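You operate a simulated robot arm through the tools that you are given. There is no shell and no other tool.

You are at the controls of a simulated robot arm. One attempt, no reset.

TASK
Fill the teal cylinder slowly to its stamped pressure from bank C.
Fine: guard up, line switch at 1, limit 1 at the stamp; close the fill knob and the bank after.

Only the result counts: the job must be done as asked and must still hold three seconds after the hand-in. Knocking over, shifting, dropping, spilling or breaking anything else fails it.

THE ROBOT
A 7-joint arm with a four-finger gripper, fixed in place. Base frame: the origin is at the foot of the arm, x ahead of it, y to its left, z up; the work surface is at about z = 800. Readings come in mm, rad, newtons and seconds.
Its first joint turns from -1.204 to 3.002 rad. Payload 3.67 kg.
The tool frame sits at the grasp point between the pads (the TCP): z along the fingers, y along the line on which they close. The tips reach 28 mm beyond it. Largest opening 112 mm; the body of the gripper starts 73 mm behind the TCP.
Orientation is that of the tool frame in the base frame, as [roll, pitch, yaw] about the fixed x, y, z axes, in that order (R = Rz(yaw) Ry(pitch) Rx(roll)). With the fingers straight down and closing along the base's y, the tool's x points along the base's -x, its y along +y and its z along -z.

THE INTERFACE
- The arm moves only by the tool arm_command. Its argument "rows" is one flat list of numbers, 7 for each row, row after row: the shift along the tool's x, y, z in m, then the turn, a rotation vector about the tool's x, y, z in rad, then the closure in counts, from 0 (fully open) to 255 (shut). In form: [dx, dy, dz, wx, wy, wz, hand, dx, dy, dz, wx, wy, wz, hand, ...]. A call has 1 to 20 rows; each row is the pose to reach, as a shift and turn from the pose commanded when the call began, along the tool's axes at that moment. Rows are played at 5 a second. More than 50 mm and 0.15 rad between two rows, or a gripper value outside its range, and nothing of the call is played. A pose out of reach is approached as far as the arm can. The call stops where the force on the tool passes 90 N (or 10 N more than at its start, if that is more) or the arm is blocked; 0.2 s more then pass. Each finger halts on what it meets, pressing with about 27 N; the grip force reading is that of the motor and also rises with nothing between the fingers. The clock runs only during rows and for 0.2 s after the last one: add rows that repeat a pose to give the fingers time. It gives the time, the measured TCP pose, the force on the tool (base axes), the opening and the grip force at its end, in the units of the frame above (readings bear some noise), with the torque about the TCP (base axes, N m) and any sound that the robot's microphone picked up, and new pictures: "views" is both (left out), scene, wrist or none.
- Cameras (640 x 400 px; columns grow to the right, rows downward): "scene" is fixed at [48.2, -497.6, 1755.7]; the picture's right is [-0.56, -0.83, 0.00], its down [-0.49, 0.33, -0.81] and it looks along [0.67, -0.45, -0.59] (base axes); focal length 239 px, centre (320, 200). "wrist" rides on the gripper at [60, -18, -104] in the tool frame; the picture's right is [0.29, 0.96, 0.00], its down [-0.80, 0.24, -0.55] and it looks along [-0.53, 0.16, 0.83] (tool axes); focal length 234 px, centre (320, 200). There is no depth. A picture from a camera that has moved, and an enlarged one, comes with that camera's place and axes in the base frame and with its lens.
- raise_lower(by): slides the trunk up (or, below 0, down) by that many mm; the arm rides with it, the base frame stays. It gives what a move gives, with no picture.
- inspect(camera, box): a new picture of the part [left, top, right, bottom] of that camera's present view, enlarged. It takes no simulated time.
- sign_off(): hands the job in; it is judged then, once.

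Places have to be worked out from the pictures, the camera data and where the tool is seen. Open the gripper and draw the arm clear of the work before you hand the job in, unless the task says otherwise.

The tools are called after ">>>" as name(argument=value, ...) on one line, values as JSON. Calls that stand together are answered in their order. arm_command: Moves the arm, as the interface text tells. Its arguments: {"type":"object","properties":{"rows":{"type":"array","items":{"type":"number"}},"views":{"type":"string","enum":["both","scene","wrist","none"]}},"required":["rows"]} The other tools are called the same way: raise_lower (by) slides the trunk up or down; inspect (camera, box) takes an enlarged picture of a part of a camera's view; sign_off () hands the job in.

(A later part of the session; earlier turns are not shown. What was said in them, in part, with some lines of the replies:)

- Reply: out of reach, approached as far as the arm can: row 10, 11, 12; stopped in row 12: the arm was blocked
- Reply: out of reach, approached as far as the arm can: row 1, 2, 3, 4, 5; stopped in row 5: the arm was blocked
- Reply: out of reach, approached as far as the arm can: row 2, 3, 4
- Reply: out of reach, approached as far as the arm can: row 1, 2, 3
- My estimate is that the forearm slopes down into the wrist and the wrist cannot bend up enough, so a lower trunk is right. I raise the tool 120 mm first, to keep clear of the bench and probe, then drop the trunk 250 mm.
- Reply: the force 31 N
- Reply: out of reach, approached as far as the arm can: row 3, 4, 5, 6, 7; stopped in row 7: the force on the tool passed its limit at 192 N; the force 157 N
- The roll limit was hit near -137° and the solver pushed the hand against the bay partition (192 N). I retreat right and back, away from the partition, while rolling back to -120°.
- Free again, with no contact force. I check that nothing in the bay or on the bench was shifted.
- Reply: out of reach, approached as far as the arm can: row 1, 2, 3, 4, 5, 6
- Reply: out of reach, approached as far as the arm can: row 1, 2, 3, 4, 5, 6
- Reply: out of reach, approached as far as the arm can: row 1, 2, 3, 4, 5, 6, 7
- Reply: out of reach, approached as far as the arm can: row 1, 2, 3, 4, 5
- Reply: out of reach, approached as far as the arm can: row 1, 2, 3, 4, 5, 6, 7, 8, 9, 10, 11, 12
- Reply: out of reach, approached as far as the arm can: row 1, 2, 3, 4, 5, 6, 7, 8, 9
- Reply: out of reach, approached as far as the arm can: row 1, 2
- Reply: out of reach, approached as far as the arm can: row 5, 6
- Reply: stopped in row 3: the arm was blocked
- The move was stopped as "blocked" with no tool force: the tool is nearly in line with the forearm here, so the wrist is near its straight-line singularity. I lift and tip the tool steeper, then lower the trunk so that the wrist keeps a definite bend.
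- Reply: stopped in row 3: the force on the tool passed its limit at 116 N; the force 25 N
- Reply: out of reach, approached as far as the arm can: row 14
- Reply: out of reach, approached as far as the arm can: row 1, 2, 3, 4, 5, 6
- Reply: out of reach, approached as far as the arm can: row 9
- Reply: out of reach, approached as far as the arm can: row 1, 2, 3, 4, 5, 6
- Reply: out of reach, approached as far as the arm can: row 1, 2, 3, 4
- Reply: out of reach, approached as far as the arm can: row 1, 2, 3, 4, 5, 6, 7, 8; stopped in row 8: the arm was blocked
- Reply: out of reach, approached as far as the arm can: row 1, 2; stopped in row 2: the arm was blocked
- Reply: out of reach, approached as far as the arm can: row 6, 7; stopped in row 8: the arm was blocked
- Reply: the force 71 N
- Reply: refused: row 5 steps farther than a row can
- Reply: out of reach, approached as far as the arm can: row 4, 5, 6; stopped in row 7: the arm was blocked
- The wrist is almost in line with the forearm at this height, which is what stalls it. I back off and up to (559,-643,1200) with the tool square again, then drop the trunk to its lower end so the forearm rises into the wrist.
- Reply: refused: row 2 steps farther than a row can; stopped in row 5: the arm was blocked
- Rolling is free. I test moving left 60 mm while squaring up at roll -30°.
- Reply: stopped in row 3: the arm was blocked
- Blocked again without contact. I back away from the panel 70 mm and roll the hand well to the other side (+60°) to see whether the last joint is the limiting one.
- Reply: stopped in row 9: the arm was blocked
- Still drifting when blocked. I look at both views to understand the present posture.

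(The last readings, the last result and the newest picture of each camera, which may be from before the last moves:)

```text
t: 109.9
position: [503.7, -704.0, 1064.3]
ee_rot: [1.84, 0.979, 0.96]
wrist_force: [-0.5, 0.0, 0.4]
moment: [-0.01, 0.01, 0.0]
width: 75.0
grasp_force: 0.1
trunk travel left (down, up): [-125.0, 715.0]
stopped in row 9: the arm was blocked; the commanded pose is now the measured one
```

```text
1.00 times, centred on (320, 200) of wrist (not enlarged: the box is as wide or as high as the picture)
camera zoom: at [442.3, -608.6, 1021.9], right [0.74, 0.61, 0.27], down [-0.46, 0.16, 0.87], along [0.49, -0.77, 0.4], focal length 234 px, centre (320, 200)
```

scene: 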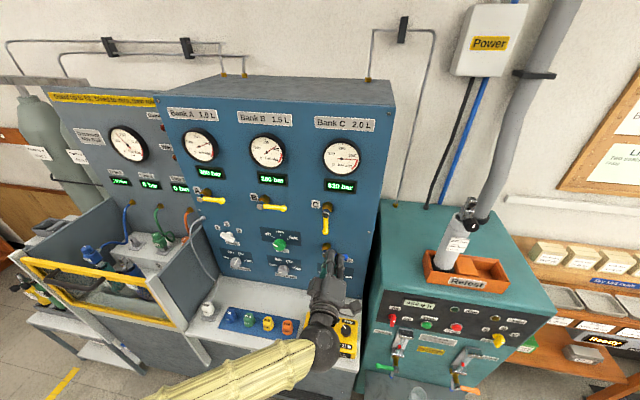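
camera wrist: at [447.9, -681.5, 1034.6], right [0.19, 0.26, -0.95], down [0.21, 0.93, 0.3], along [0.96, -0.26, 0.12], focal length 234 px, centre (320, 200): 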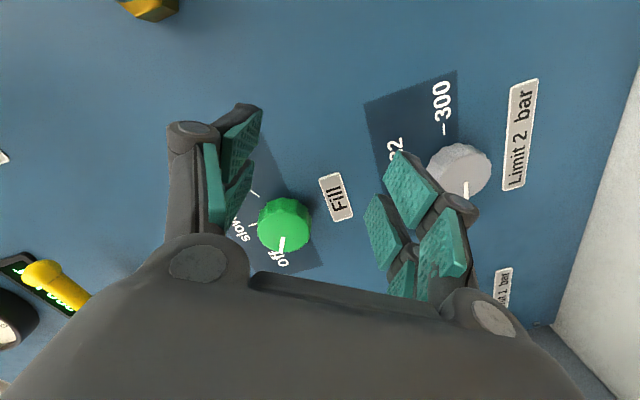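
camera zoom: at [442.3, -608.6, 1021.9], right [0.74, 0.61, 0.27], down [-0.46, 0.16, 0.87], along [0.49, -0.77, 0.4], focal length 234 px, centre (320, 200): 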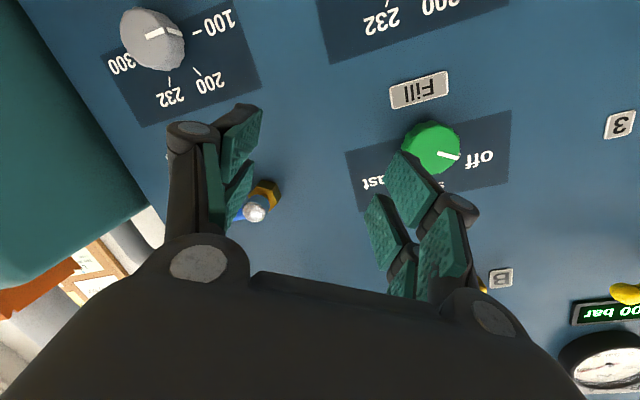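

The forearm rises from an elbow low on the left. I move away from the panel first: trunk up 150 mm, then retract to (450,-500,1250) with the tool straight down, before re-posing the elbow.

>>> raise_lower(by=150)

>>> arm_command(rows=[-0.01, 0.006, -0.0168, 0.0373, 0.1254, -0.043, 84, -0.02, 0.012, -0.0337, 0.0745, 0.2507, -0.0859, 84, -0.0299, 0.018, -0.0505, 0.1118, 0.3761, -0.1289, 84, -0.0275, 0.024, -0.0674, 0.149, 0.5014, -0.1719, 84, -0.0249, 0.03, -0.0842, 0.1863, 0.6268, -0.2148, 84, -0.0199, 0.036, -0.101, 0.2235, 0.7521, -0.2578, 84, -0.0149, 0.042, -0.1179, 0.2608, 0.8775, -0.3007, 84, -0.01, 0.048, -0.1347, 0.298, 1.0028, -0.3437, 84, -0.005, 0.054, -0.1516, 0.3353, 1.1282, -0.3867, 84, 0, 0.06, -0.1684, 0.3725, 1.2535, -0.4296, 84, 0.0046, 0.0668, -0.19, 0.4098, 1.3789, -0.4726, 84], views="scene")

```text
t: 111.7
position: [503.3, -703.4, 1215.4]
ee_rot: [1.84, 0.981, 0.959]
wrist_force: [0.8, 0.2, -0.4]
moment: [-0.02, -0.02, -0.02]
width: 75.0
grasp_force: 0.1
trunk travel left (down, up): [-275.0, 565.0]
```

```text
t: 114.1
position: [425.7, -524.6, 1277.3]
ee_rot: [-3.136, 0.003, 2.303]
wrist_force: [-0.6, 0.1, -0.1]
moment: [-0.03, -0.02, -0.03]
width: 75.2
grasp_force: 0.0
trunk travel left (down, up): [-275.0, 565.0]
```

scene: 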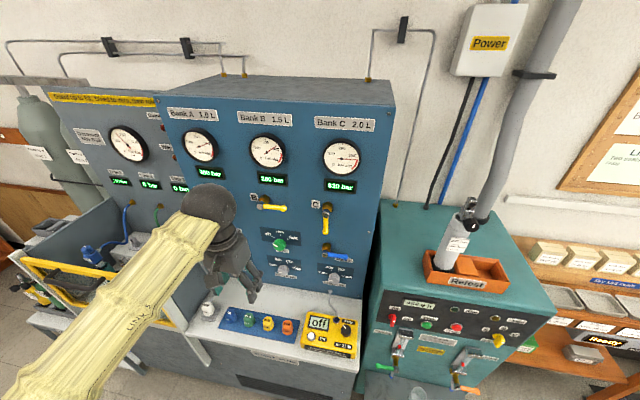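

No complaint this time, and the elbow is now up-left (upper arm ~55° up). I pitch the tool up to level while bringing it to N = 850, s = 50, z = 1225 — a nearly planar motion.

>>> arm_command(rows=[-0.0147, 0.0025, 0.0044, -0.0035, -0.1309, -0.0035, 84, -0.0295, 0.0049, 0.0087, -0.0071, -0.2617, -0.0071, 84, -0.0442, 0.0074, 0.0131, -0.0106, -0.3926, -0.0106, 84, -0.0589, 0.0098, 0.0174, -0.0141, -0.5234, -0.0141, 84, -0.0736, 0.0123, 0.0218, -0.0176, -0.6543, -0.0176, 84, -0.0884, 0.0148, 0.0262, -0.0212, -0.7852, -0.0212, 84, -0.1031, 0.0172, 0.0305, -0.0247, -0.916, -0.0247, 84, -0.1178, 0.0197, 0.0349, -0.0282, -1.0469, -0.0282, 84, -0.1325, 0.0221, 0.0392, -0.0317, -1.1777, -0.0317, 84, -0.1473, 0.0246, 0.0436, -0.0353, -1.3086, -0.0353, 84, -0.162, 0.027, 0.0479, -0.0388, -1.4394, -0.0388, 84, -0.1767, 0.0295, 0.0523, -0.0423, -1.5703, -0.0423, 84], views="both")

```text
t: 116.9
position: [548.1, -689.4, 1186.4]
ee_rot: [2.28, 1.471, 1.474]
wrist_force: [0.1, -0.2, -0.4]
moment: [-0.05, -0.04, 0.0]
width: 75.2
grasp_force: 0.1
out of reach, approached as far as the arm can: row 7, 8, 9, 10
trunk travel left (down, up): [-275.0, 565.0]
stopped in row 12: the arm was blocked; the commanded pose is now the measured one
camera wrist: at [465.2, -621.2, 1132.5], right [0.69, 0.69, -0.21], down [-0.22, 0.48, 0.85], along [0.69, -0.54, 0.49], focal length 234 px, centre (320, 200)
```

scene: 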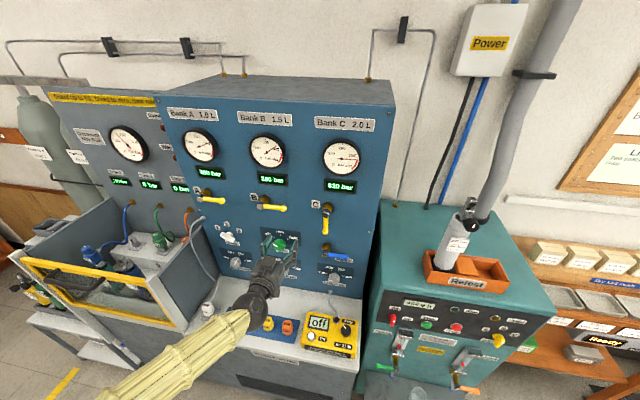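
wrist: 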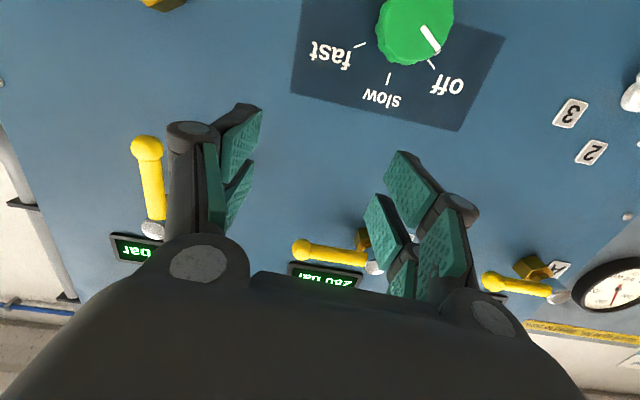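

The solver finds this pose only on another arm branch. I ask for a nearby pose a little farther from the panel (N = 800, s = 40) with hold rows, to let the arm travel there in free space.

>>> arm_command(rows=[0, 0, -0.04, 0, 0, 0, 84, -0.0145, 0.0305, -0.06, -0.0102, -0.032, -0.0382, 84, -0.029, 0.0609, -0.0784, -0.0204, -0.0641, -0.0763, 84, -0.029, 0.0609, -0.0784, -0.0204, -0.0641, -0.0763, 84, -0.029, 0.0609, -0.0784, -0.0204, -0.0641, -0.0763, 84, -0.029, 0.0609, -0.0784, -0.0204, -0.0641, -0.0763, 84, -0.029, 0.0609, -0.0784, -0.0204, -0.0641, -0.0763, 84], views="scene")

```text
t: 118.7
position: [545.2, -669.7, 1176.9]
ee_rot: [2.406, 1.476, 1.601]
wrist_force: [-0.2, -0.4, -0.1]
moment: [-0.06, -0.01, 0.02]
width: 75.0
grasp_force: 0.1
out of reach, approached as far as the arm can: row 2, 3, 4, 5, 6, 7
trunk travel left (down, up): [-275.0, 565.0]
stopped in row 7: the arm was blocked; the commanded pose is now the measured one
```

scene: 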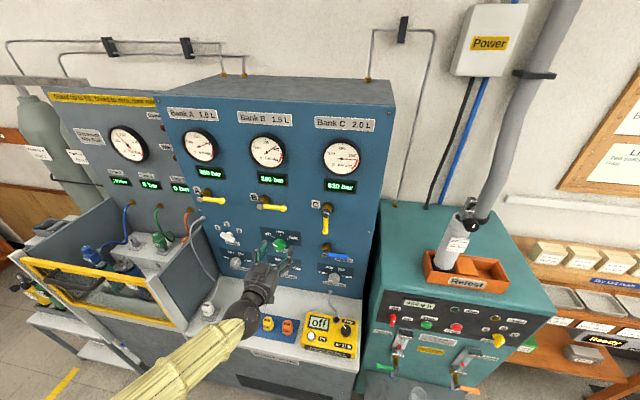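

Local limits seem tied to how folded the arm is; a lower shoulder and being closer to the panel unfold it. I move up and slightly right to (548,-704,1240), N ≈ 885, as a first step.

>>> arm_command(rows=[-0.033, -0.0087, 0.0109, -0.0098, -0.0348, -0.0322, 84, -0.066, -0.0174, 0.0218, -0.0195, -0.0696, -0.0643, 84], views="none")

```text
t: 119.3
position: [542.2, -712.3, 1235.8]
ee_rot: [1.894, 1.546, 1.108]
wrist_force: [0.6, 0.6, -1.1]
moment: [0.01, 0.07, 0.0]
width: 75.1
grasp_force: 0.0
trunk travel left (down, up): [-275.0, 565.0]
```

Reached with no flags. Trunk down 130, up 110, trunk down 140.

>>> raise_lower(by=-130)

>>> arm_command(rows=[-0.04, 0, 0, 0, -0.02, -0.01, 84, -0.08, 0, 0, 0, -0.025, -0.02, 84, -0.12, 0, 0, 0, -0.025, -0.02, 84], views="none")

>>> raise_lower(by=-140)

```text
t: 120.9
position: [542.3, -714.6, 1104.4]
ee_rot: [2.113, 1.548, 1.319]
wrist_force: [-0.6, -0.4, -0.5]
moment: [0.03, 0.0, 0.0]
width: 75.0
grasp_force: 0.0
trunk travel left (down, up): [-145.0, 695.0]
```

```text
t: 121.7
position: [544.5, -712.3, 1222.7]
ee_rot: [-0.82, 1.552, -1.615]
wrist_force: [-1.0, 0.1, 0.9]
moment: [0.06, 0.08, 0.01]
width: 75.3
grasp_force: 0.0
trunk travel left (down, up): [-145.0, 695.0]
```

```text
t: 123.3
position: [547.0, -710.5, 1086.0]
ee_rot: [-0.571, 1.552, -1.359]
wrist_force: [-0.7, 0.6, 0.4]
moment: [0.0, 0.01, -0.01]
width: 75.3
grasp_force: 0.0
trunk travel left (down, up): [-5.0, 835.0]
```

Orientation is level and square at N = 889, s = 116, z = 1086 with the trunk at its bottom. I slide left 65 mm to the fill knob.

>>> arm_command(rows=[-0.002, 0.022, 0, 0, 0, 0, 84, -0.004, 0.044, 0, 0, 0, 0, 84, -0.006, 0.0656, 0, 0, 0, 0, 84], views="wrist")

>>> inspect(camera="wrist", box=[200, 40, 440, 240])

```text
t: 124.3
position: [585.9, -704.0, 1062.0]
ee_rot: [2.544, 1.539, 1.73]
wrist_force: [-0.2, 0.2, 0.5]
moment: [0.01, 0.0, 0.02]
width: 75.2
grasp_force: 0.1
trunk travel left (down, up): [-5.0, 835.0]
stopped in row 3: the arm was blocked; the commanded pose is now the measured one
camera wrist: at [501.3, -638.9, 1004.6], right [0.69, 0.67, -0.27], down [-0.2, 0.54, 0.82], along [0.69, -0.51, 0.51], focal length 234 px, centre (320, 200)
```

wrist: 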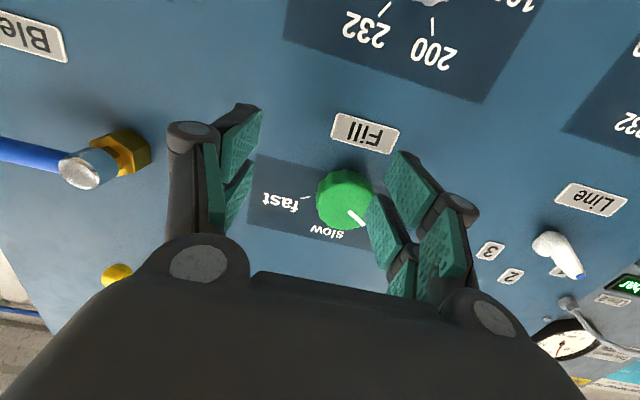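

```text
2.00 times, centred on (320, 140) of wrist
camera zoom: at [501.3, -638.9, 1004.6], right [0.69, 0.67, -0.27], down [-0.2, 0.54, 0.82], along [0.69, -0.51, 0.51], focal length 468 px, centre (320, 320)
```

zoom: 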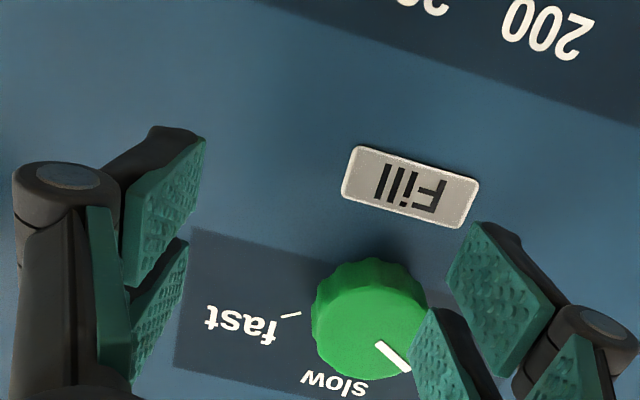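

Blocked again at s ≈ 84. To find out which part limits, I turn only the wrist: yaw the tool 0.2 rad left about the wrist centre, keeping the wrist point fixed.

>>> arm_command(rows=[0.0004, 0.0199, -0.002, -0.1, 0.0018, -0.0026, 84, 0.0008, 0.0397, -0.004, -0.2, 0.0036, -0.0053, 84, 0.0008, 0.0397, -0.004, -0.2, 0.0036, -0.0053, 84], views="wrist")

```text
t: 125.1
position: [614.0, -671.7, 1063.0]
ee_rot: [2.59, 1.542, 1.978]
wrist_force: [-0.6, -0.1, 0.1]
moment: [-0.02, 0.0, -0.01]
width: 75.1
grasp_force: 0.0
trunk travel left (down, up): [-5.0, 835.0]
camera wrist: at [517.2, -624.5, 1006.1], right [0.55, 0.79, -0.27], down [-0.31, 0.49, 0.81], along [0.78, -0.36, 0.51], focal length 234 px, centre (320, 200)
```

wrist: 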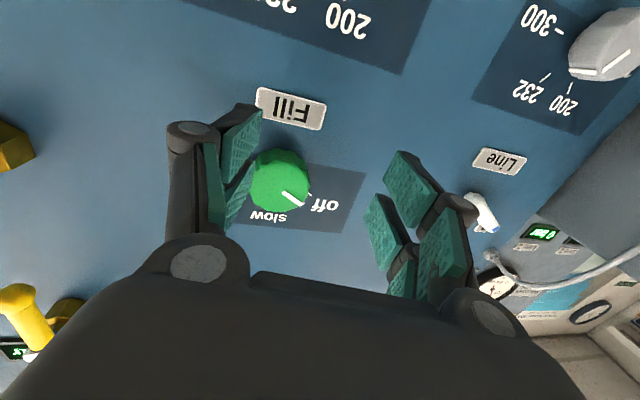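

Turning only the wrist is free, so the limit is on how far left the wrist point may go. The fill knob (s ≈ 56, z ≈ 1092, face N ≈ 960) can be reached with the tool yawed 10° left. I go to a pre-grasp on that line and roll +50° so the fingers close more vertically.

>>> arm_command(rows=[-0.0144, -0.0123, -0.0263, 0, 0, 0, 84, -0.0288, -0.0245, -0.0263, 0, 0, 0, 84, -0.0288, -0.0245, -0.0263, 0, 0, 0.145, 84, -0.0288, -0.0245, -0.0263, 0, 0, 0.29, 84, -0.0288, -0.0245, -0.0263, 0, 0, 0.435, 84, -0.0288, -0.0245, -0.0263, 0, 0, 0.58, 84, -0.0288, -0.0245, -0.0263, 0, 0, 0.725, 84, -0.0288, -0.0245, -0.0263, 0, 0, 0.87, 84], views="both")

>>> inspect(camera="wrist", box=[200, 40, 440, 240])

```text
t: 126.9
position: [577.6, -678.8, 1092.5]
ee_rot: [1.604, 0.68, 0.981]
wrist_force: [0.5, 0.0, -0.1]
moment: [0.0, 0.02, 0.03]
width: 75.4
grasp_force: 0.1
trunk travel left (down, up): [-5.0, 835.0]
camera wrist: at [511.6, -587.8, 1043.7], right [0.49, 0.67, 0.56], down [-0.71, -0.07, 0.7], along [0.51, -0.74, 0.44], focal length 234 px, centre (320, 200)
```

scene: 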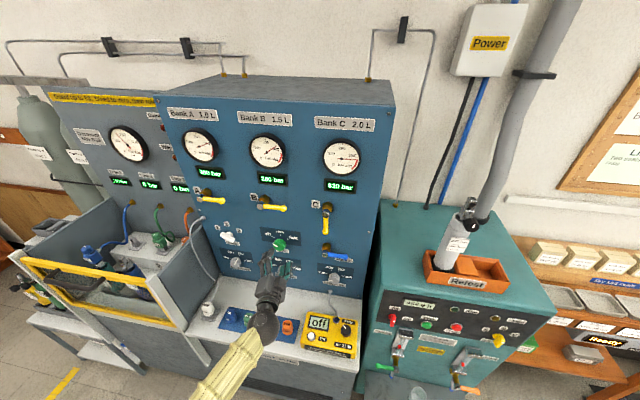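
wrist: 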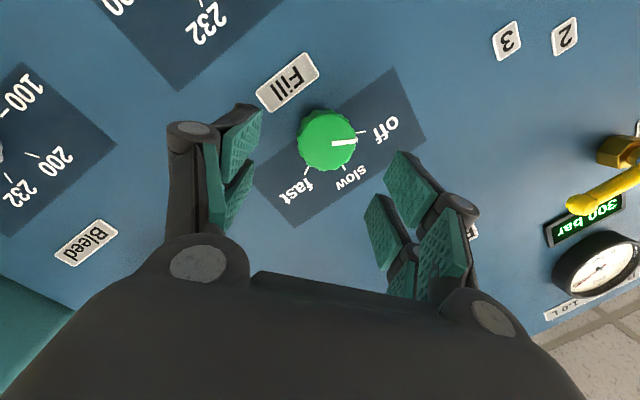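

```text
2.00 times, centred on (320, 140) of wrist
camera zoom: at [511.6, -587.8, 1043.7], right [0.49, 0.67, 0.56], down [-0.71, -0.07, 0.7], along [0.51, -0.74, 0.44], focal length 468 px, centre (320, 320)
```

zoom: 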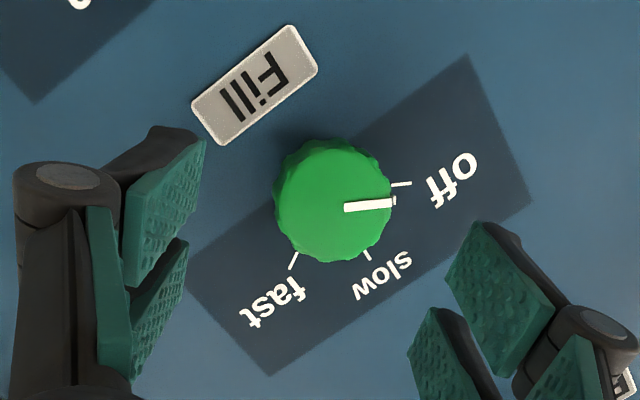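

I'm exactly on the line to the knob. Off/slow/fast are at -60/0/+60°, knob centre s ≈ 54.5, z ≈ 1095.5. I trim the tilt so the 60° turn about the knob axis keeps the wrist in reach, then move in and grip.

>>> arm_command(rows=[-0.0023, 0.0109, 0.0004, 0.0621, 0.0204, 0, 84, -0.0018, 0.009, 0.0304, 0.0621, 0.0204, 0, 84, -0.0012, 0.0071, 0.0603, 0.0621, 0.0204, 0, 84, -0.0012, 0.0071, 0.0603, 0.0621, 0.0204, 0, 255, -0.0012, 0.0071, 0.0603, 0.0621, 0.0204, 0, 255, -0.0012, 0.0071, 0.0603, 0.0621, 0.0204, 0, 255], views="wrist")

```text
t: 128.3
position: [629.3, -710.5, 1096.0]
ee_rot: [1.683, 0.682, 1.008]
wrist_force: [5.4, -3.2, 3.2]
moment: [0.08, 0.0, -0.36]
width: 46.3
grasp_force: 45.6
trunk travel left (down, up): [-5.0, 835.0]
camera wrist: at [563.5, -617.3, 1053.9], right [0.53, 0.64, 0.56], down [-0.67, -0.08, 0.74], along [0.52, -0.76, 0.39], focal length 234 px, centre (320, 200)
```

wrist: 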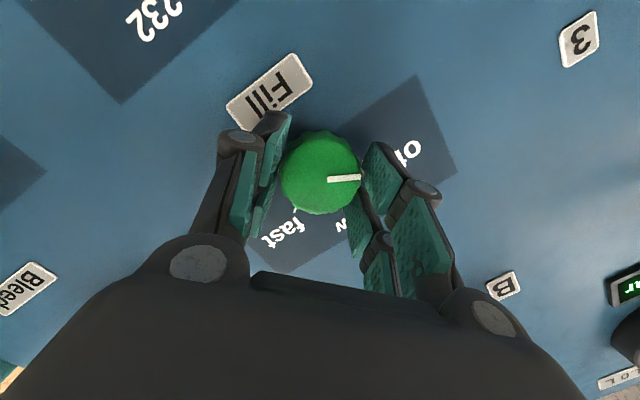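

Knob gripped (46 mm). I turn it 60° clockwise about the panel normal, from off to slow.

>>> arm_command(rows=[0.0003, -0.0004, 0, -0.0256, -0.0043, 0.1473, 255, 0.0006, -0.0008, 0.0001, -0.0513, -0.0087, 0.2946, 255, 0.0009, -0.0012, 0.0001, -0.0769, -0.013, 0.4419, 255, 0.0013, -0.0015, 0.0002, -0.1025, -0.0173, 0.5892, 255, 0.0016, -0.0019, 0.0002, -0.1281, -0.0216, 0.7365, 255, 0.0019, -0.0023, 0.0003, -0.1538, -0.026, 0.8838, 255, 0.0022, -0.0027, 0.0003, -0.1794, -0.0303, 1.0311, 255, 0.0022, -0.0027, 0.0003, -0.1794, -0.0303, 1.0311, 255], views="both")

>>> inspect(camera="scene", box=[60, 90, 220, 200])

>>> inspect(camera="wrist", box=[200, 60, 440, 260])

```text
t: 130.1
position: [629.7, -709.0, 1094.1]
ee_rot: [1.479, -0.347, 0.969]
wrist_force: [24.4, -25.3, 26.4]
moment: [0.11, 0.06, 0.14]
width: 46.6
grasp_force: 44.6
trunk travel left (down, up): [-5.0, 835.0]
camera wrist: at [583.1, -597.5, 1088.3], right [-0.1, 0.01, 0.99], down [-0.93, -0.34, -0.1], along [0.34, -0.94, 0.04], focal length 234 px, centre (320, 200)
```

scene: 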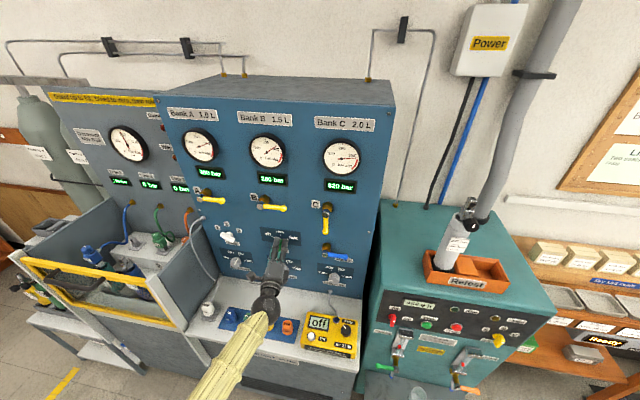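
wrist: 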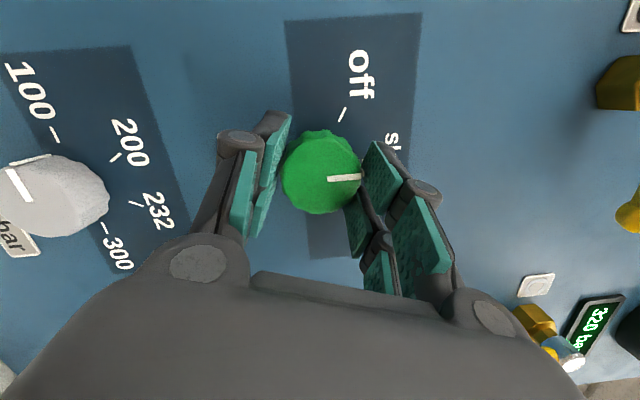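

```text
3.64 times, centred on (140, 145) of scene
camera zoom: at [48.2, -497.6, 1755.7], right [-0.56, -0.83, 0.0], down [-0.49, 0.33, -0.81], along [0.67, -0.45, -0.59], focal length 869 px, centre (974, 400)
```

zoom: 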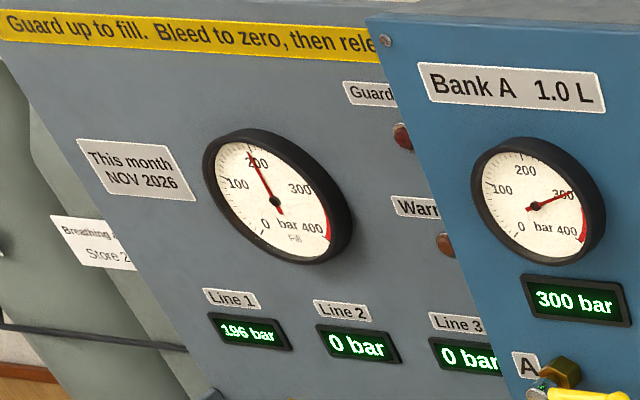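

```text
2.00 times, centred on (320, 160) of wrist
camera zoom: at [583.1, -597.5, 1088.3], right [-0.1, 0.01, 0.99], down [-0.93, -0.34, -0.1], along [0.34, -0.94, 0.04], focal length 468 px, centre (320, 280)
```

zoom: 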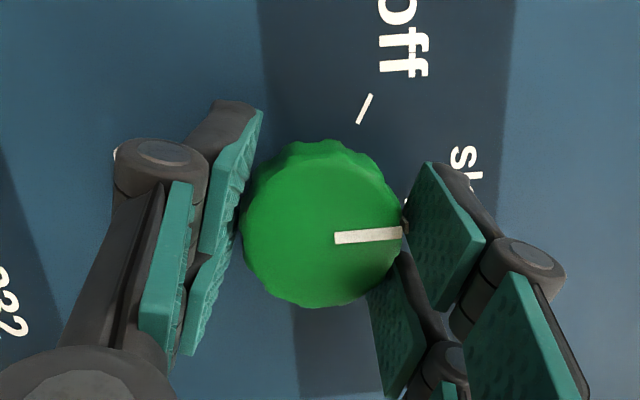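

Slow is set and line 1 reads 196 bar, rising quickly. I keep hold of the knob and wait briefly.

>>> arm_command(rows=[0, 0, 0, 0, 0, 0, 255], views="scene")

>>> inspect(camera="scene", box=[60, 90, 220, 200])

```text
t: 130.5
position: [627.0, -709.9, 1093.6]
ee_rot: [1.479, -0.348, 0.97]
wrist_force: [25.2, -26.4, 29.1]
moment: [0.17, 0.08, 0.12]
width: 46.7
grasp_force: 44.2
trunk travel left (down, up): [-5.0, 835.0]
```

scene: 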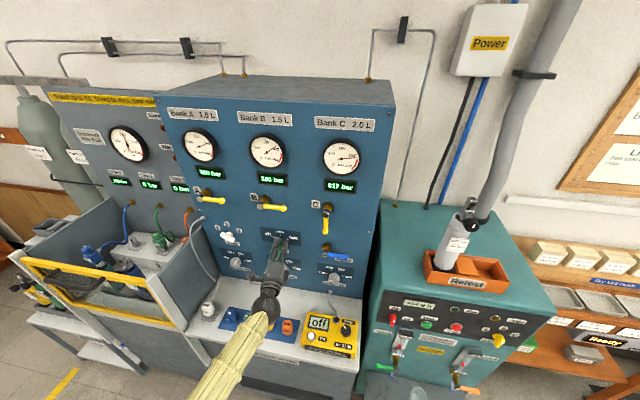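

```text
3.64 times, centred on (140, 145) of scene
camera zoom: at [48.2, -497.6, 1755.7], right [-0.56, -0.83, 0.0], down [-0.49, 0.33, -0.81], along [0.67, -0.45, -0.59], focal length 869 px, centre (974, 400)
```

zoom: 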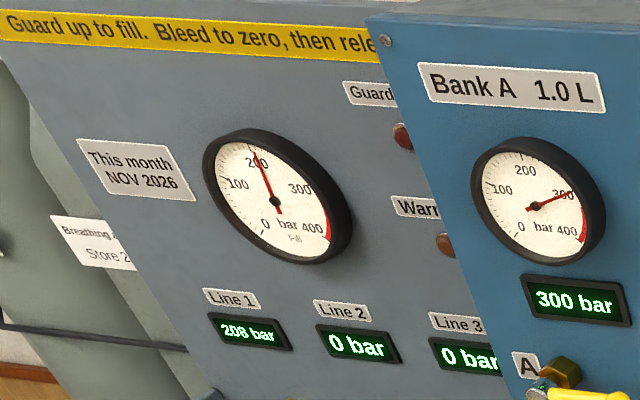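

208 bar, about 30 bar/s. I wait another 0.6 s.

>>> arm_command(rows=[0, 0, 0, 0, 0, 0, 255, 0, 0, 0, 0, 0, 0, 255], views="scene")

>>> inspect(camera="scene", box=[60, 90, 220, 200])

```text
t: 131.1
position: [628.6, -709.5, 1093.9]
ee_rot: [1.479, -0.345, 0.967]
wrist_force: [24.3, -23.9, 29.5]
moment: [0.17, 0.08, 0.14]
width: 46.3
grasp_force: 44.5
trunk travel left (down, up): [-5.0, 835.0]
```

scene: 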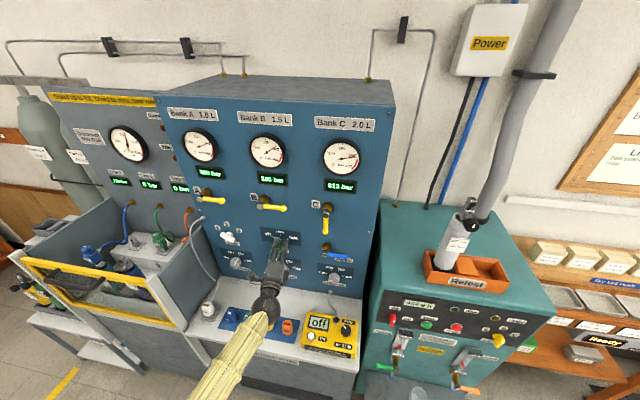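

```text
3.64 times, centred on (140, 145) of scene
camera zoom: at [48.2, -497.6, 1755.7], right [-0.56, -0.83, 0.0], down [-0.49, 0.33, -0.81], along [0.67, -0.45, -0.59], focal length 869 px, centre (974, 400)
```

zoom: 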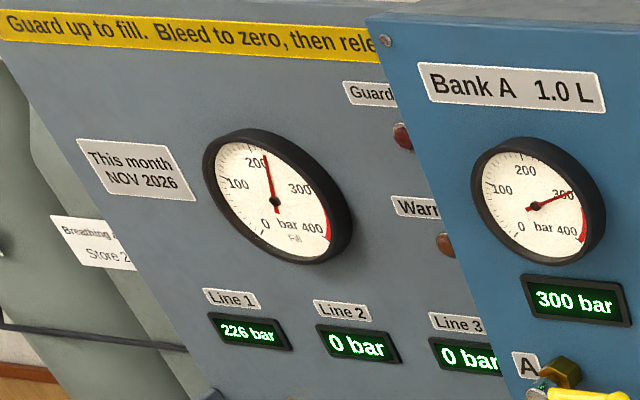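

226 bar. One more short wait; the limiter should hold it at 232.

>>> arm_command(rows=[0, 0, 0, 0, 0, 0, 255], views="scene")

>>> inspect(camera="scene", box=[60, 90, 220, 200])

```text
t: 131.5
position: [628.7, -710.2, 1092.4]
ee_rot: [1.477, -0.347, 0.966]
wrist_force: [24.2, -25.9, 32.4]
moment: [0.2, 0.08, 0.09]
width: 46.5
grasp_force: 44.5
trunk travel left (down, up): [-5.0, 835.0]
```

scene: 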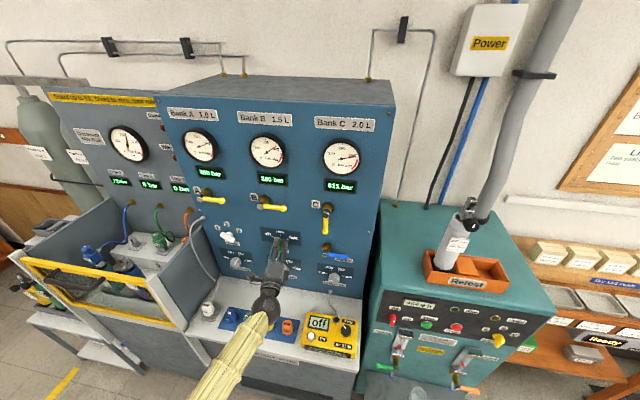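

```text
3.64 times, centred on (140, 145) of scene
camera zoom: at [48.2, -497.6, 1755.7], right [-0.56, -0.83, 0.0], down [-0.49, 0.33, -0.81], along [0.67, -0.45, -0.59], focal length 869 px, centre (974, 400)
```

zoom: 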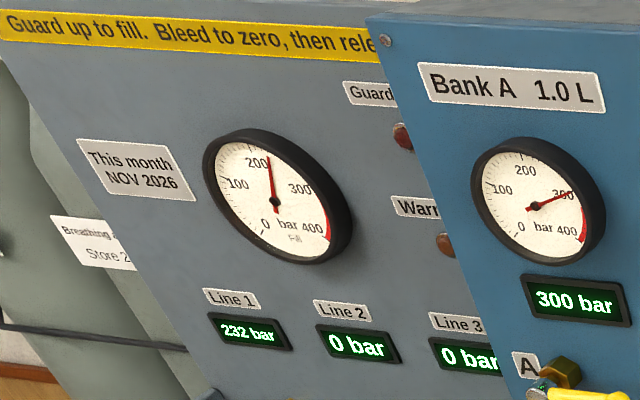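

Line 1 reads 232 bar. I turn the fill knob back 60° to off.

>>> arm_command(rows=[0.0002, 0.0005, 0, 0.0256, 0.0043, -0.1473, 255, 0.0003, 0.0009, 0.0001, 0.0513, 0.0087, -0.2946, 255, 0.0005, 0.0014, 0.0001, 0.0769, 0.013, -0.4419, 255, 0.0007, 0.0019, 0.0002, 0.1025, 0.0173, -0.5892, 255, 0.0009, 0.0024, 0.0002, 0.1281, 0.0216, -0.7365, 255, 0.001, 0.0028, 0.0003, 0.1538, 0.026, -0.8838, 255, 0.0012, 0.0033, 0.0003, 0.1794, 0.0303, -1.0311, 255, 0.0012, 0.0033, 0.0003, 0.1794, 0.0303, -1.0311, 255], views="both")

>>> inspect(camera="scene", box=[60, 90, 220, 200])

>>> inspect(camera="wrist", box=[200, 60, 440, 260])

```text
t: 133.3
position: [628.7, -709.7, 1096.1]
ee_rot: [1.685, 0.684, 1.004]
wrist_force: [7.6, -18.7, 20.2]
moment: [-0.31, -0.34, -1.4]
width: 45.9
grasp_force: 45.2
trunk travel left (down, up): [-5.0, 835.0]
camera wrist: at [562.3, -616.6, 1054.4], right [0.53, 0.64, 0.56], down [-0.67, -0.08, 0.74], along [0.52, -0.77, 0.39], focal length 234 px, centre (320, 200)
```

scene: 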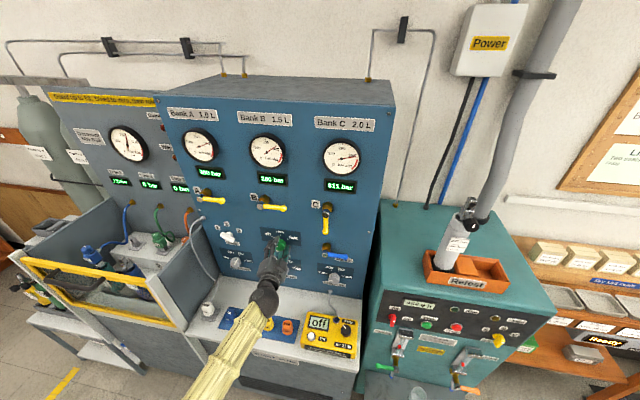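
wrist: 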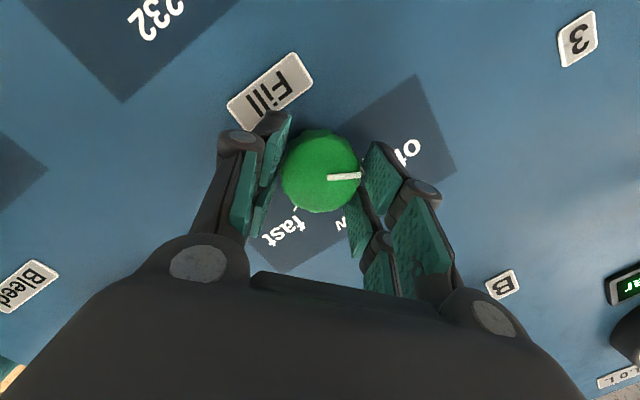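

```text
3.64 times, centred on (140, 145) of scene
camera zoom: at [48.2, -497.6, 1755.7], right [-0.56, -0.83, 0.0], down [-0.49, 0.33, -0.81], along [0.67, -0.45, -0.59], focal length 869 px, centre (974, 400)
```

zoom: 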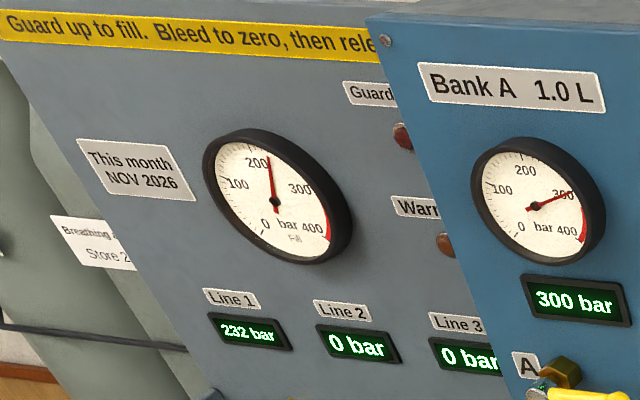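

```text
2.00 times, centred on (320, 160) of wrist
camera zoom: at [562.3, -616.6, 1054.4], right [0.53, 0.64, 0.56], down [-0.67, -0.08, 0.74], along [0.52, -0.77, 0.39], focal length 468 px, centre (320, 280)
```

zoom: 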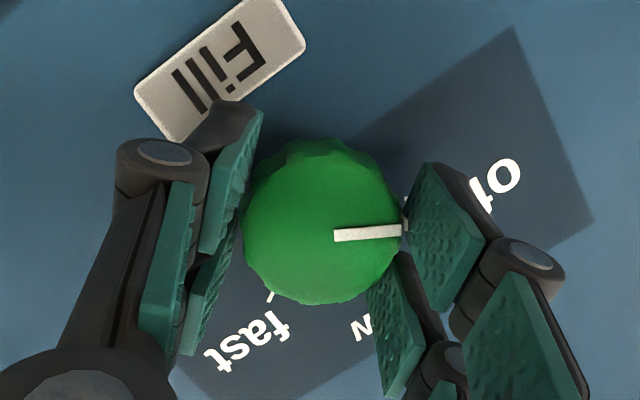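

232 bar held, knob back at off. I release and back away, then check the pointer.

>>> arm_command(rows=[0, 0, 0, 0, 0, 0, 84, 0, 0, 0, 0, 0, 0, 84, 0, 0, -0.035, 0, 0, 0, 84, 0, 0, -0.07, 0, 0, 0, 84], views="wrist")

>>> inspect(camera="wrist", box=[200, 40, 440, 240])

```text
t: 134.3
position: [573.1, -667.2, 1102.4]
ee_rot: [1.683, 0.682, 1.007]
wrist_force: [-0.3, -0.4, 0.3]
moment: [0.02, -0.03, 0.02]
width: 75.4
grasp_force: 0.0
trunk travel left (down, up): [-5.0, 835.0]
camera wrist: at [507.5, -574.3, 1061.0], right [0.53, 0.64, 0.56], down [-0.67, -0.08, 0.74], along [0.52, -0.76, 0.39], focal length 234 px, centre (320, 200)
```

wrist: 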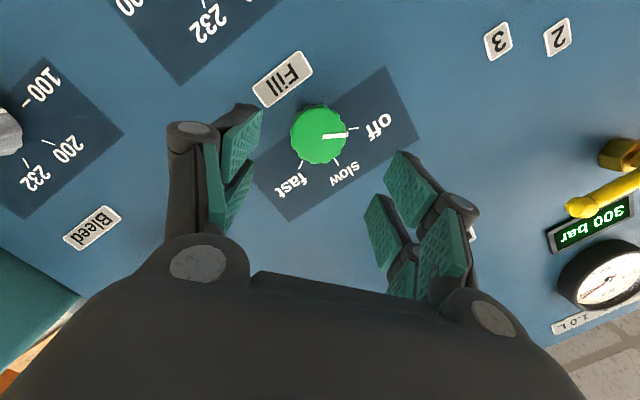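

```text
2.00 times, centred on (320, 140) of wrist
camera zoom: at [507.5, -574.3, 1061.0], right [0.53, 0.64, 0.56], down [-0.67, -0.08, 0.74], along [0.52, -0.76, 0.39], focal length 468 px, centre (320, 320)
```

zoom: 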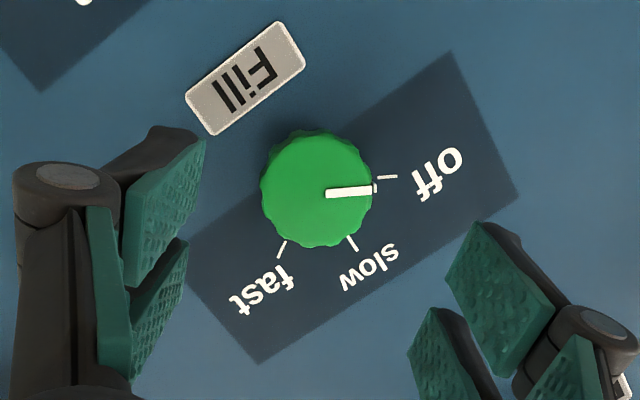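

The fill knob is at off. Now bank C: I move right to s ≈ 188 and square the tool, closing the fingers.

>>> arm_command(rows=[-0.0302, -0.0257, -0.0084, 0.0097, -0.0573, 0, 255, -0.0605, -0.0513, -0.0168, 0.0193, -0.1147, 0, 255, -0.0907, -0.077, -0.0252, 0.029, -0.172, 0, 255, -0.0907, -0.077, -0.0252, 0.029, -0.172, 0, 255], views="none")

>>> raise_lower(by=130)

>>> arm_command(rows=[0, 0, 0, 0, 0, 0, 255], views="both")

```text
t: 135.3
position: [479.9, -747.6, 1102.2]
ee_rot: [1.571, 0.694, 0.783]
wrist_force: [0.9, -0.2, -0.2]
moment: [0.01, 0.01, 0.03]
width: 0.0
grasp_force: 27.1
trunk travel left (down, up): [-5.0, 835.0]
```

```text
t: 136.9
position: [482.0, -747.9, 1231.6]
ee_rot: [1.571, 0.694, 0.784]
wrist_force: [0.0, 1.2, -0.4]
moment: [0.01, 0.03, -0.01]
width: 0.0
grasp_force: 26.5
trunk travel left (down, up): [-135.0, 705.0]
```

```text
t: 137.3
position: [481.4, -747.0, 1231.0]
ee_rot: [1.571, 0.694, 0.784]
wrist_force: [-0.5, 1.0, -0.4]
moment: [-0.01, 0.01, 0.02]
width: 0.0
grasp_force: 27.2
trunk travel left (down, up): [-135.0, 705.0]
camera wrist: at [432.9, -649.0, 1179.8], right [0.59, 0.59, 0.55], down [-0.72, 0.07, 0.69], along [0.37, -0.81, 0.46], focal length 234 px, centre (320, 200)
```

scene: 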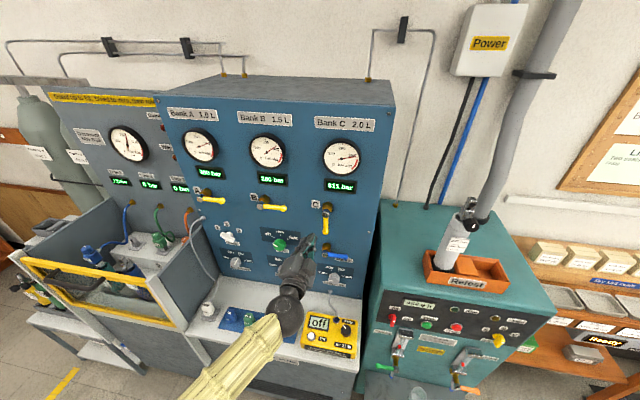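
wrist: 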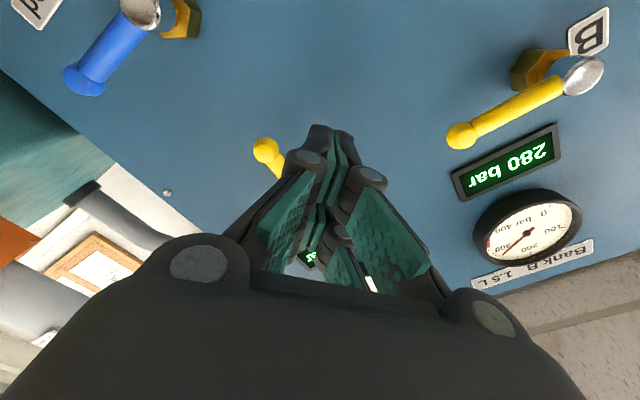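

The C handle hangs just right of the closed fingers. I move in 59 mm and sweep it to the right and up along the arc, back toward closed.

>>> arm_command(rows=[0, 0, 0.03, 0, 0, 0, 255, 0, 0, 0.059, 0, 0, 0, 255, -0.019, -0.0119, 0.059, 0, 0, 0, 255, -0.0333, -0.0274, 0.059, 0, 0, 0, 255, -0.0521, -0.0369, 0.059, 0, 0, 0, 255], views="both")

```text
t: 138.5
position: [475.3, -834.2, 1236.3]
ee_rot: [1.571, 0.693, 0.785]
wrist_force: [0.3, -0.2, -0.1]
moment: [0.03, -0.02, -0.01]
width: 0.1
grasp_force: 27.3
trunk travel left (down, up): [-135.0, 705.0]
camera wrist: at [427.3, -735.5, 1183.5], right [0.59, 0.59, 0.55], down [-0.72, 0.07, 0.69], along [0.37, -0.81, 0.46], focal length 234 px, centre (320, 200)
```

scene: 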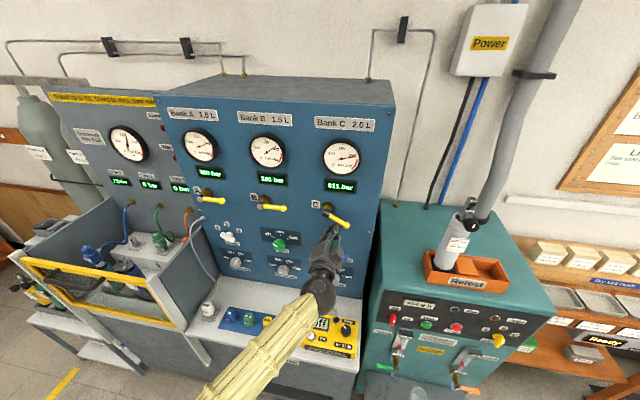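
wrist: 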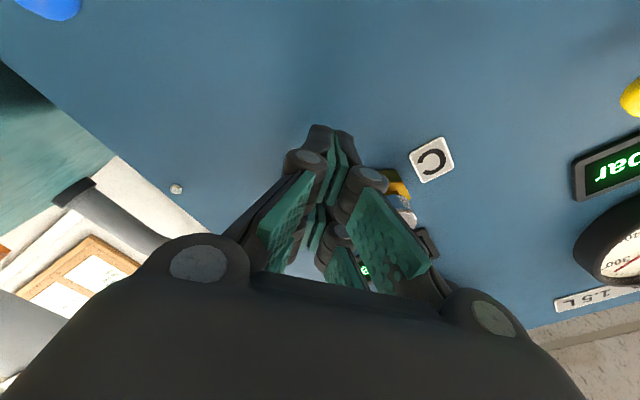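

The handle follows. I complete the arc to horizontal.

>>> arm_command(rows=[-0.0209, -0.0026, 0, 0, 0, 0, 255, -0.0415, 0.0021, 0, 0, 0, 0, 255, -0.052, 0.0081, 0, 0, 0, 0, 255], views="scene")

>>> inspect(camera="scene", box=[290, 180, 380, 240])

```text
t: 139.4
position: [458.7, -861.3, 1258.5]
ee_rot: [1.603, 0.691, 0.81]
wrist_force: [3.2, 14.5, -34.6]
moment: [0.19, 0.13, 0.05]
width: 0.1
grasp_force: 27.2
trunk travel left (down, up): [-135.0, 705.0]
stopped in row 3: the force on the tool passed its limit at 95 N (the readings are from after the stop); the commanded pose is now the measured one
```

scene: 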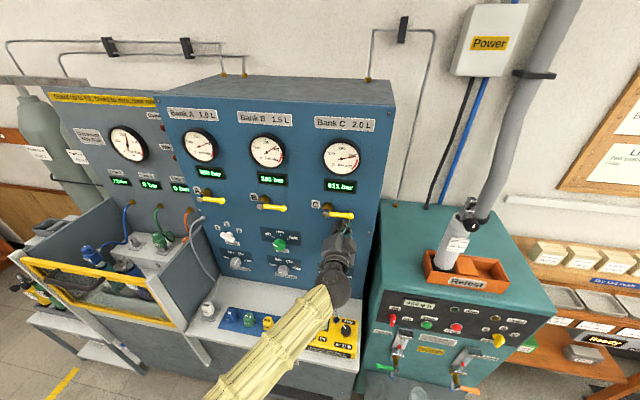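

```text
6.67 times, centred on (335, 210) of scene
camera zoom: at [48.2, -497.6, 1755.7], right [-0.56, -0.83, 0.0], down [-0.49, 0.33, -0.81], along [0.67, -0.45, -0.59], focal length 1593 px, centre (220, 133)
```

zoom: 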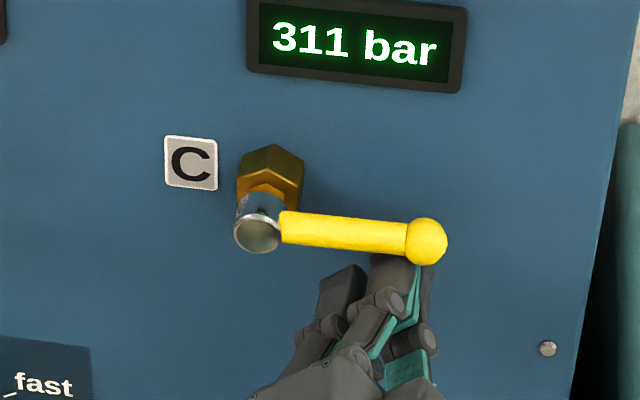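

The handle is at its closed stop. I ease down off it and withdraw.

>>> arm_command(rows=[0.011, -0.0134, 0, 0, 0, 0, 255, 0.0141, -0.0169, 0, 0, 0, 0, 255, 0.0141, -0.0169, -0.04, 0, 0, 0, 255, 0.0141, -0.0169, -0.08, 0, 0, 0, 255], views="both")

>>> inspect(camera="scene", box=[290, 180, 380, 240])

>>> inspect(camera="scene", box=[60, 90, 220, 200])

>>> inspect(camera="scene", box=[185, 180, 305, 290])

```text
t: 140.4
position: [398.6, -800.1, 1246.6]
ee_rot: [1.588, 0.692, 0.8]
wrist_force: [-0.6, 0.4, 0.2]
moment: [0.03, 0.06, -0.05]
width: 0.1
grasp_force: 26.8
trunk travel left (down, up): [-135.0, 705.0]
camera wrist: at [348.3, -701.1, 1195.8], right [0.59, 0.58, 0.55], down [-0.71, 0.06, 0.7], along [0.38, -0.81, 0.45], focal length 234 px, centre (320, 200)
```

scene: 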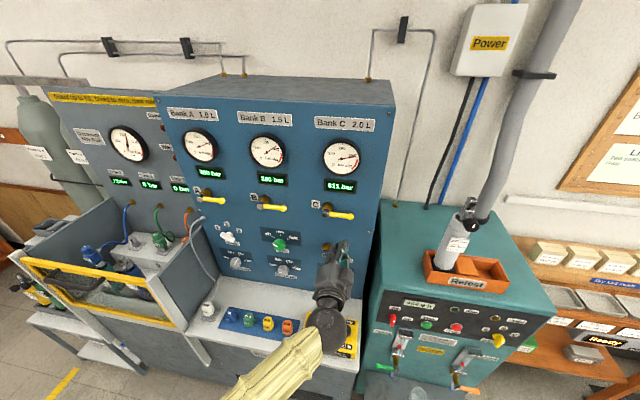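
wrist: 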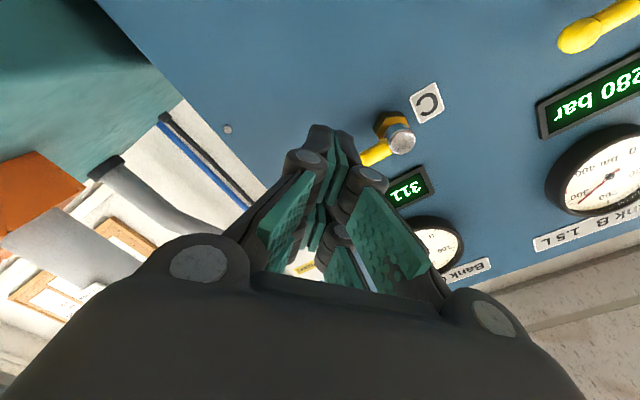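

```text
6.67 times, centred on (335, 210) of scene
camera zoom: at [48.2, -497.6, 1755.7], right [-0.56, -0.83, 0.0], down [-0.49, 0.33, -0.81], along [0.67, -0.45, -0.59], focal length 1593 px, centre (220, 133)
```

zoom: 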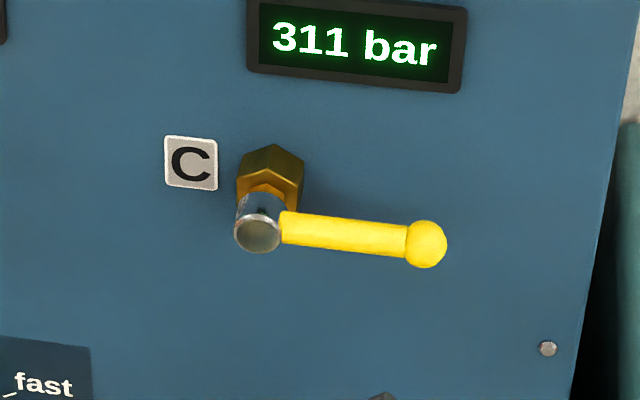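

```text
3.64 times, centred on (140, 145) of scene
camera zoom: at [48.2, -497.6, 1755.7], right [-0.56, -0.83, 0.0], down [-0.49, 0.33, -0.81], along [0.67, -0.45, -0.59], focal length 869 px, centre (974, 400)
```

zoom: 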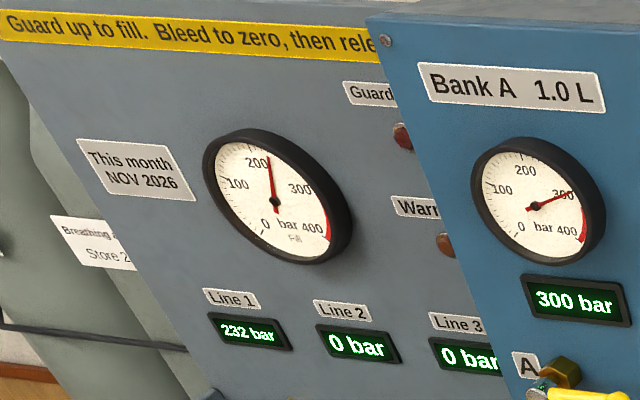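

```text
3.64 times, centred on (245, 235) of scene
camera zoom: at [48.2, -497.6, 1755.7], right [-0.56, -0.83, 0.0], down [-0.49, 0.33, -0.81], along [0.67, -0.45, -0.59], focal length 869 px, centre (593, 73)
```

zoom: 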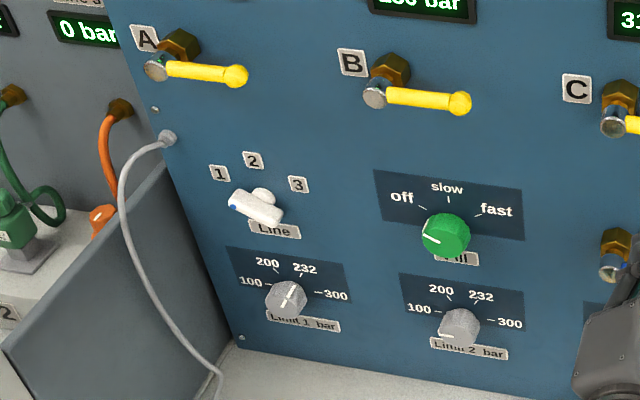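

Everything is set: bank C shut, fill off, line 1 at 232 bar, guard up. I open the gripper and draw the arm away from the panel.

>>> arm_command(rows=[0, 0, -0.03, 0, 0, 0, 150, 0, 0, -0.06, 0, 0, 0, 60, 0, 0, -0.08, 0, 0, 0, 0], views="none")

>>> raise_lower(by=140)

```text
t: 141.2
position: [341.0, -745.8, 1246.0]
ee_rot: [1.589, 0.691, 0.801]
wrist_force: [-0.6, -0.2, 0.0]
moment: [-0.01, -0.03, 0.0]
width: 111.4
grasp_force: 0.0
trunk travel left (down, up): [-135.0, 705.0]
```

```text
t: 142.8
position: [341.7, -747.0, 1384.1]
ee_rot: [1.589, 0.69, 0.802]
wrist_force: [-0.7, -0.5, 1.2]
moment: [0.01, -0.02, 0.04]
width: 111.8
grasp_force: 0.0
trunk travel left (down, up): [-275.0, 565.0]
```

>>> arm_command(rows=[0, 0, -0.03, 0, 0, 0, 0, 0, 0, -0.06, 0, 0, 0, 0, 0, 0, -0.06, 0, 0, 0, 0, 0, 0, -0.06, 0, 0, 0, 0, 0, 0, -0.06, 0, 0, 0, 0], views="scene")

>>> inspect(camera="scene", box=[0, 90, 240, 370])

>>> inspect(camera="scene", box=[90, 150, 210, 200])

>>> inspect(camera="scene", box=[190, 170, 380, 370])

```text
t: 144.2
position: [299.5, -739.0, 1352.9]
ee_rot: [1.654, 0.653, 0.828]
wrist_force: [0.5, 0.0, 0.3]
moment: [-0.01, 0.02, 0.01]
width: 112.0
grasp_force: 0.1
trunk travel left (down, up): [-275.0, 565.0]
stopped in row 5: the arm was blocked; the commanded pose is now the measured one
```

scene: 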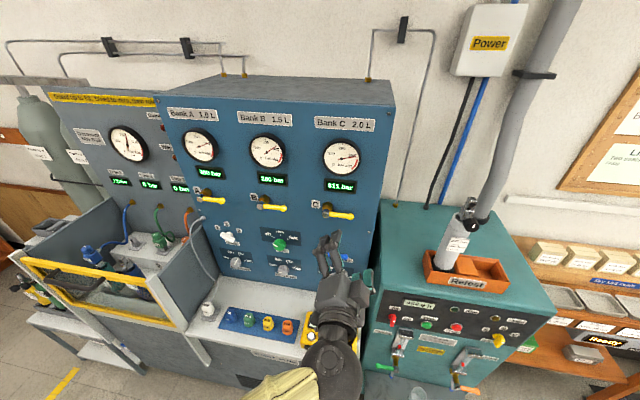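

```text
1.43 times, centred on (120, 230) of scene
camera zoom: at [48.2, -497.6, 1755.7], right [-0.56, -0.83, 0.0], down [-0.49, 0.33, -0.81], along [0.67, -0.45, -0.59], focal length 341 px, centre (606, 157)
```

zoom: 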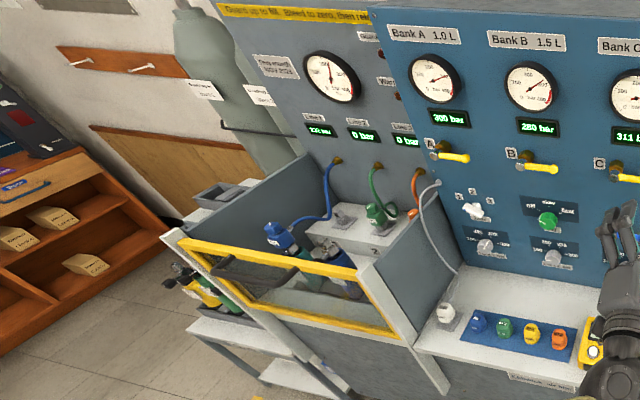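

```text
5.33 times, centred on (150, 175) of scene
camera zoom: at [48.2, -497.6, 1755.7], right [-0.56, -0.83, 0.0], down [-0.49, 0.33, -0.81], along [0.67, -0.45, -0.59], focal length 1275 px, centre (1227, 333)
```

zoom: 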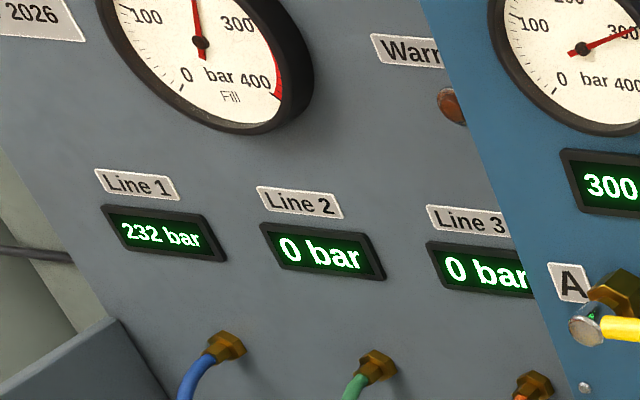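

```text
2.00 times, centred on (285, 270) of scene
camera zoom: at [48.2, -497.6, 1755.7], right [-0.56, -0.83, 0.0], down [-0.49, 0.33, -0.81], along [0.67, -0.45, -0.59], focal length 478 px, centre (390, 60)
```

zoom: 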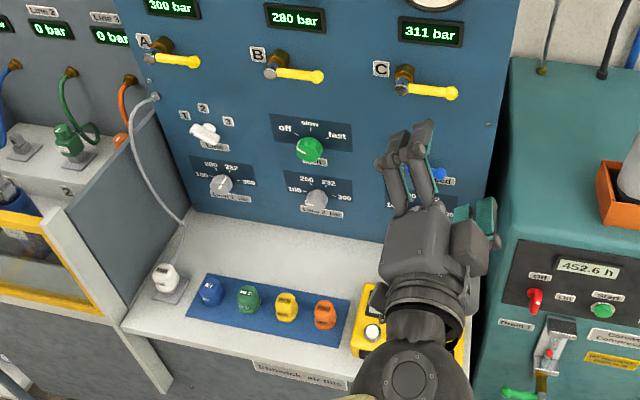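

The fill is done: line 1 holds at 232 bar, the fill knob is off, bank C is shut at 311 bar, the guard is up, the line switch is at 1 and limit 1 is at 232. The gripper is open and about 250 mm clear of the panel, and nothing else has moved, so I hand the job in.

>>> sign_off()

```text
The job is handed in.
```

The teal cylinder is filled to its stamped 232 bar from bank C, on slow. Line 1 still read 232 bar when I handed the job in.

| Item | State at hand-in |
|---|---|
| Guard | Up, guard lamp out |
| Line switch | 1 |
| Limit 1 | 232 |
| Fill knob | Off |
| Bank C | Closed, showing 311 bar (330 at the start) |

- **Contact with the partition:** Early on, a joint limit pushed the hand against the bay partition at about 190 N. I backed off and checked the bay and bench pictures, and nothing had shifted.
- **Arm position:** The gripper is open and the arm is about 250 mm in front of the panel. It reported being blocked while backing off further, with no contact force, so I left it there.
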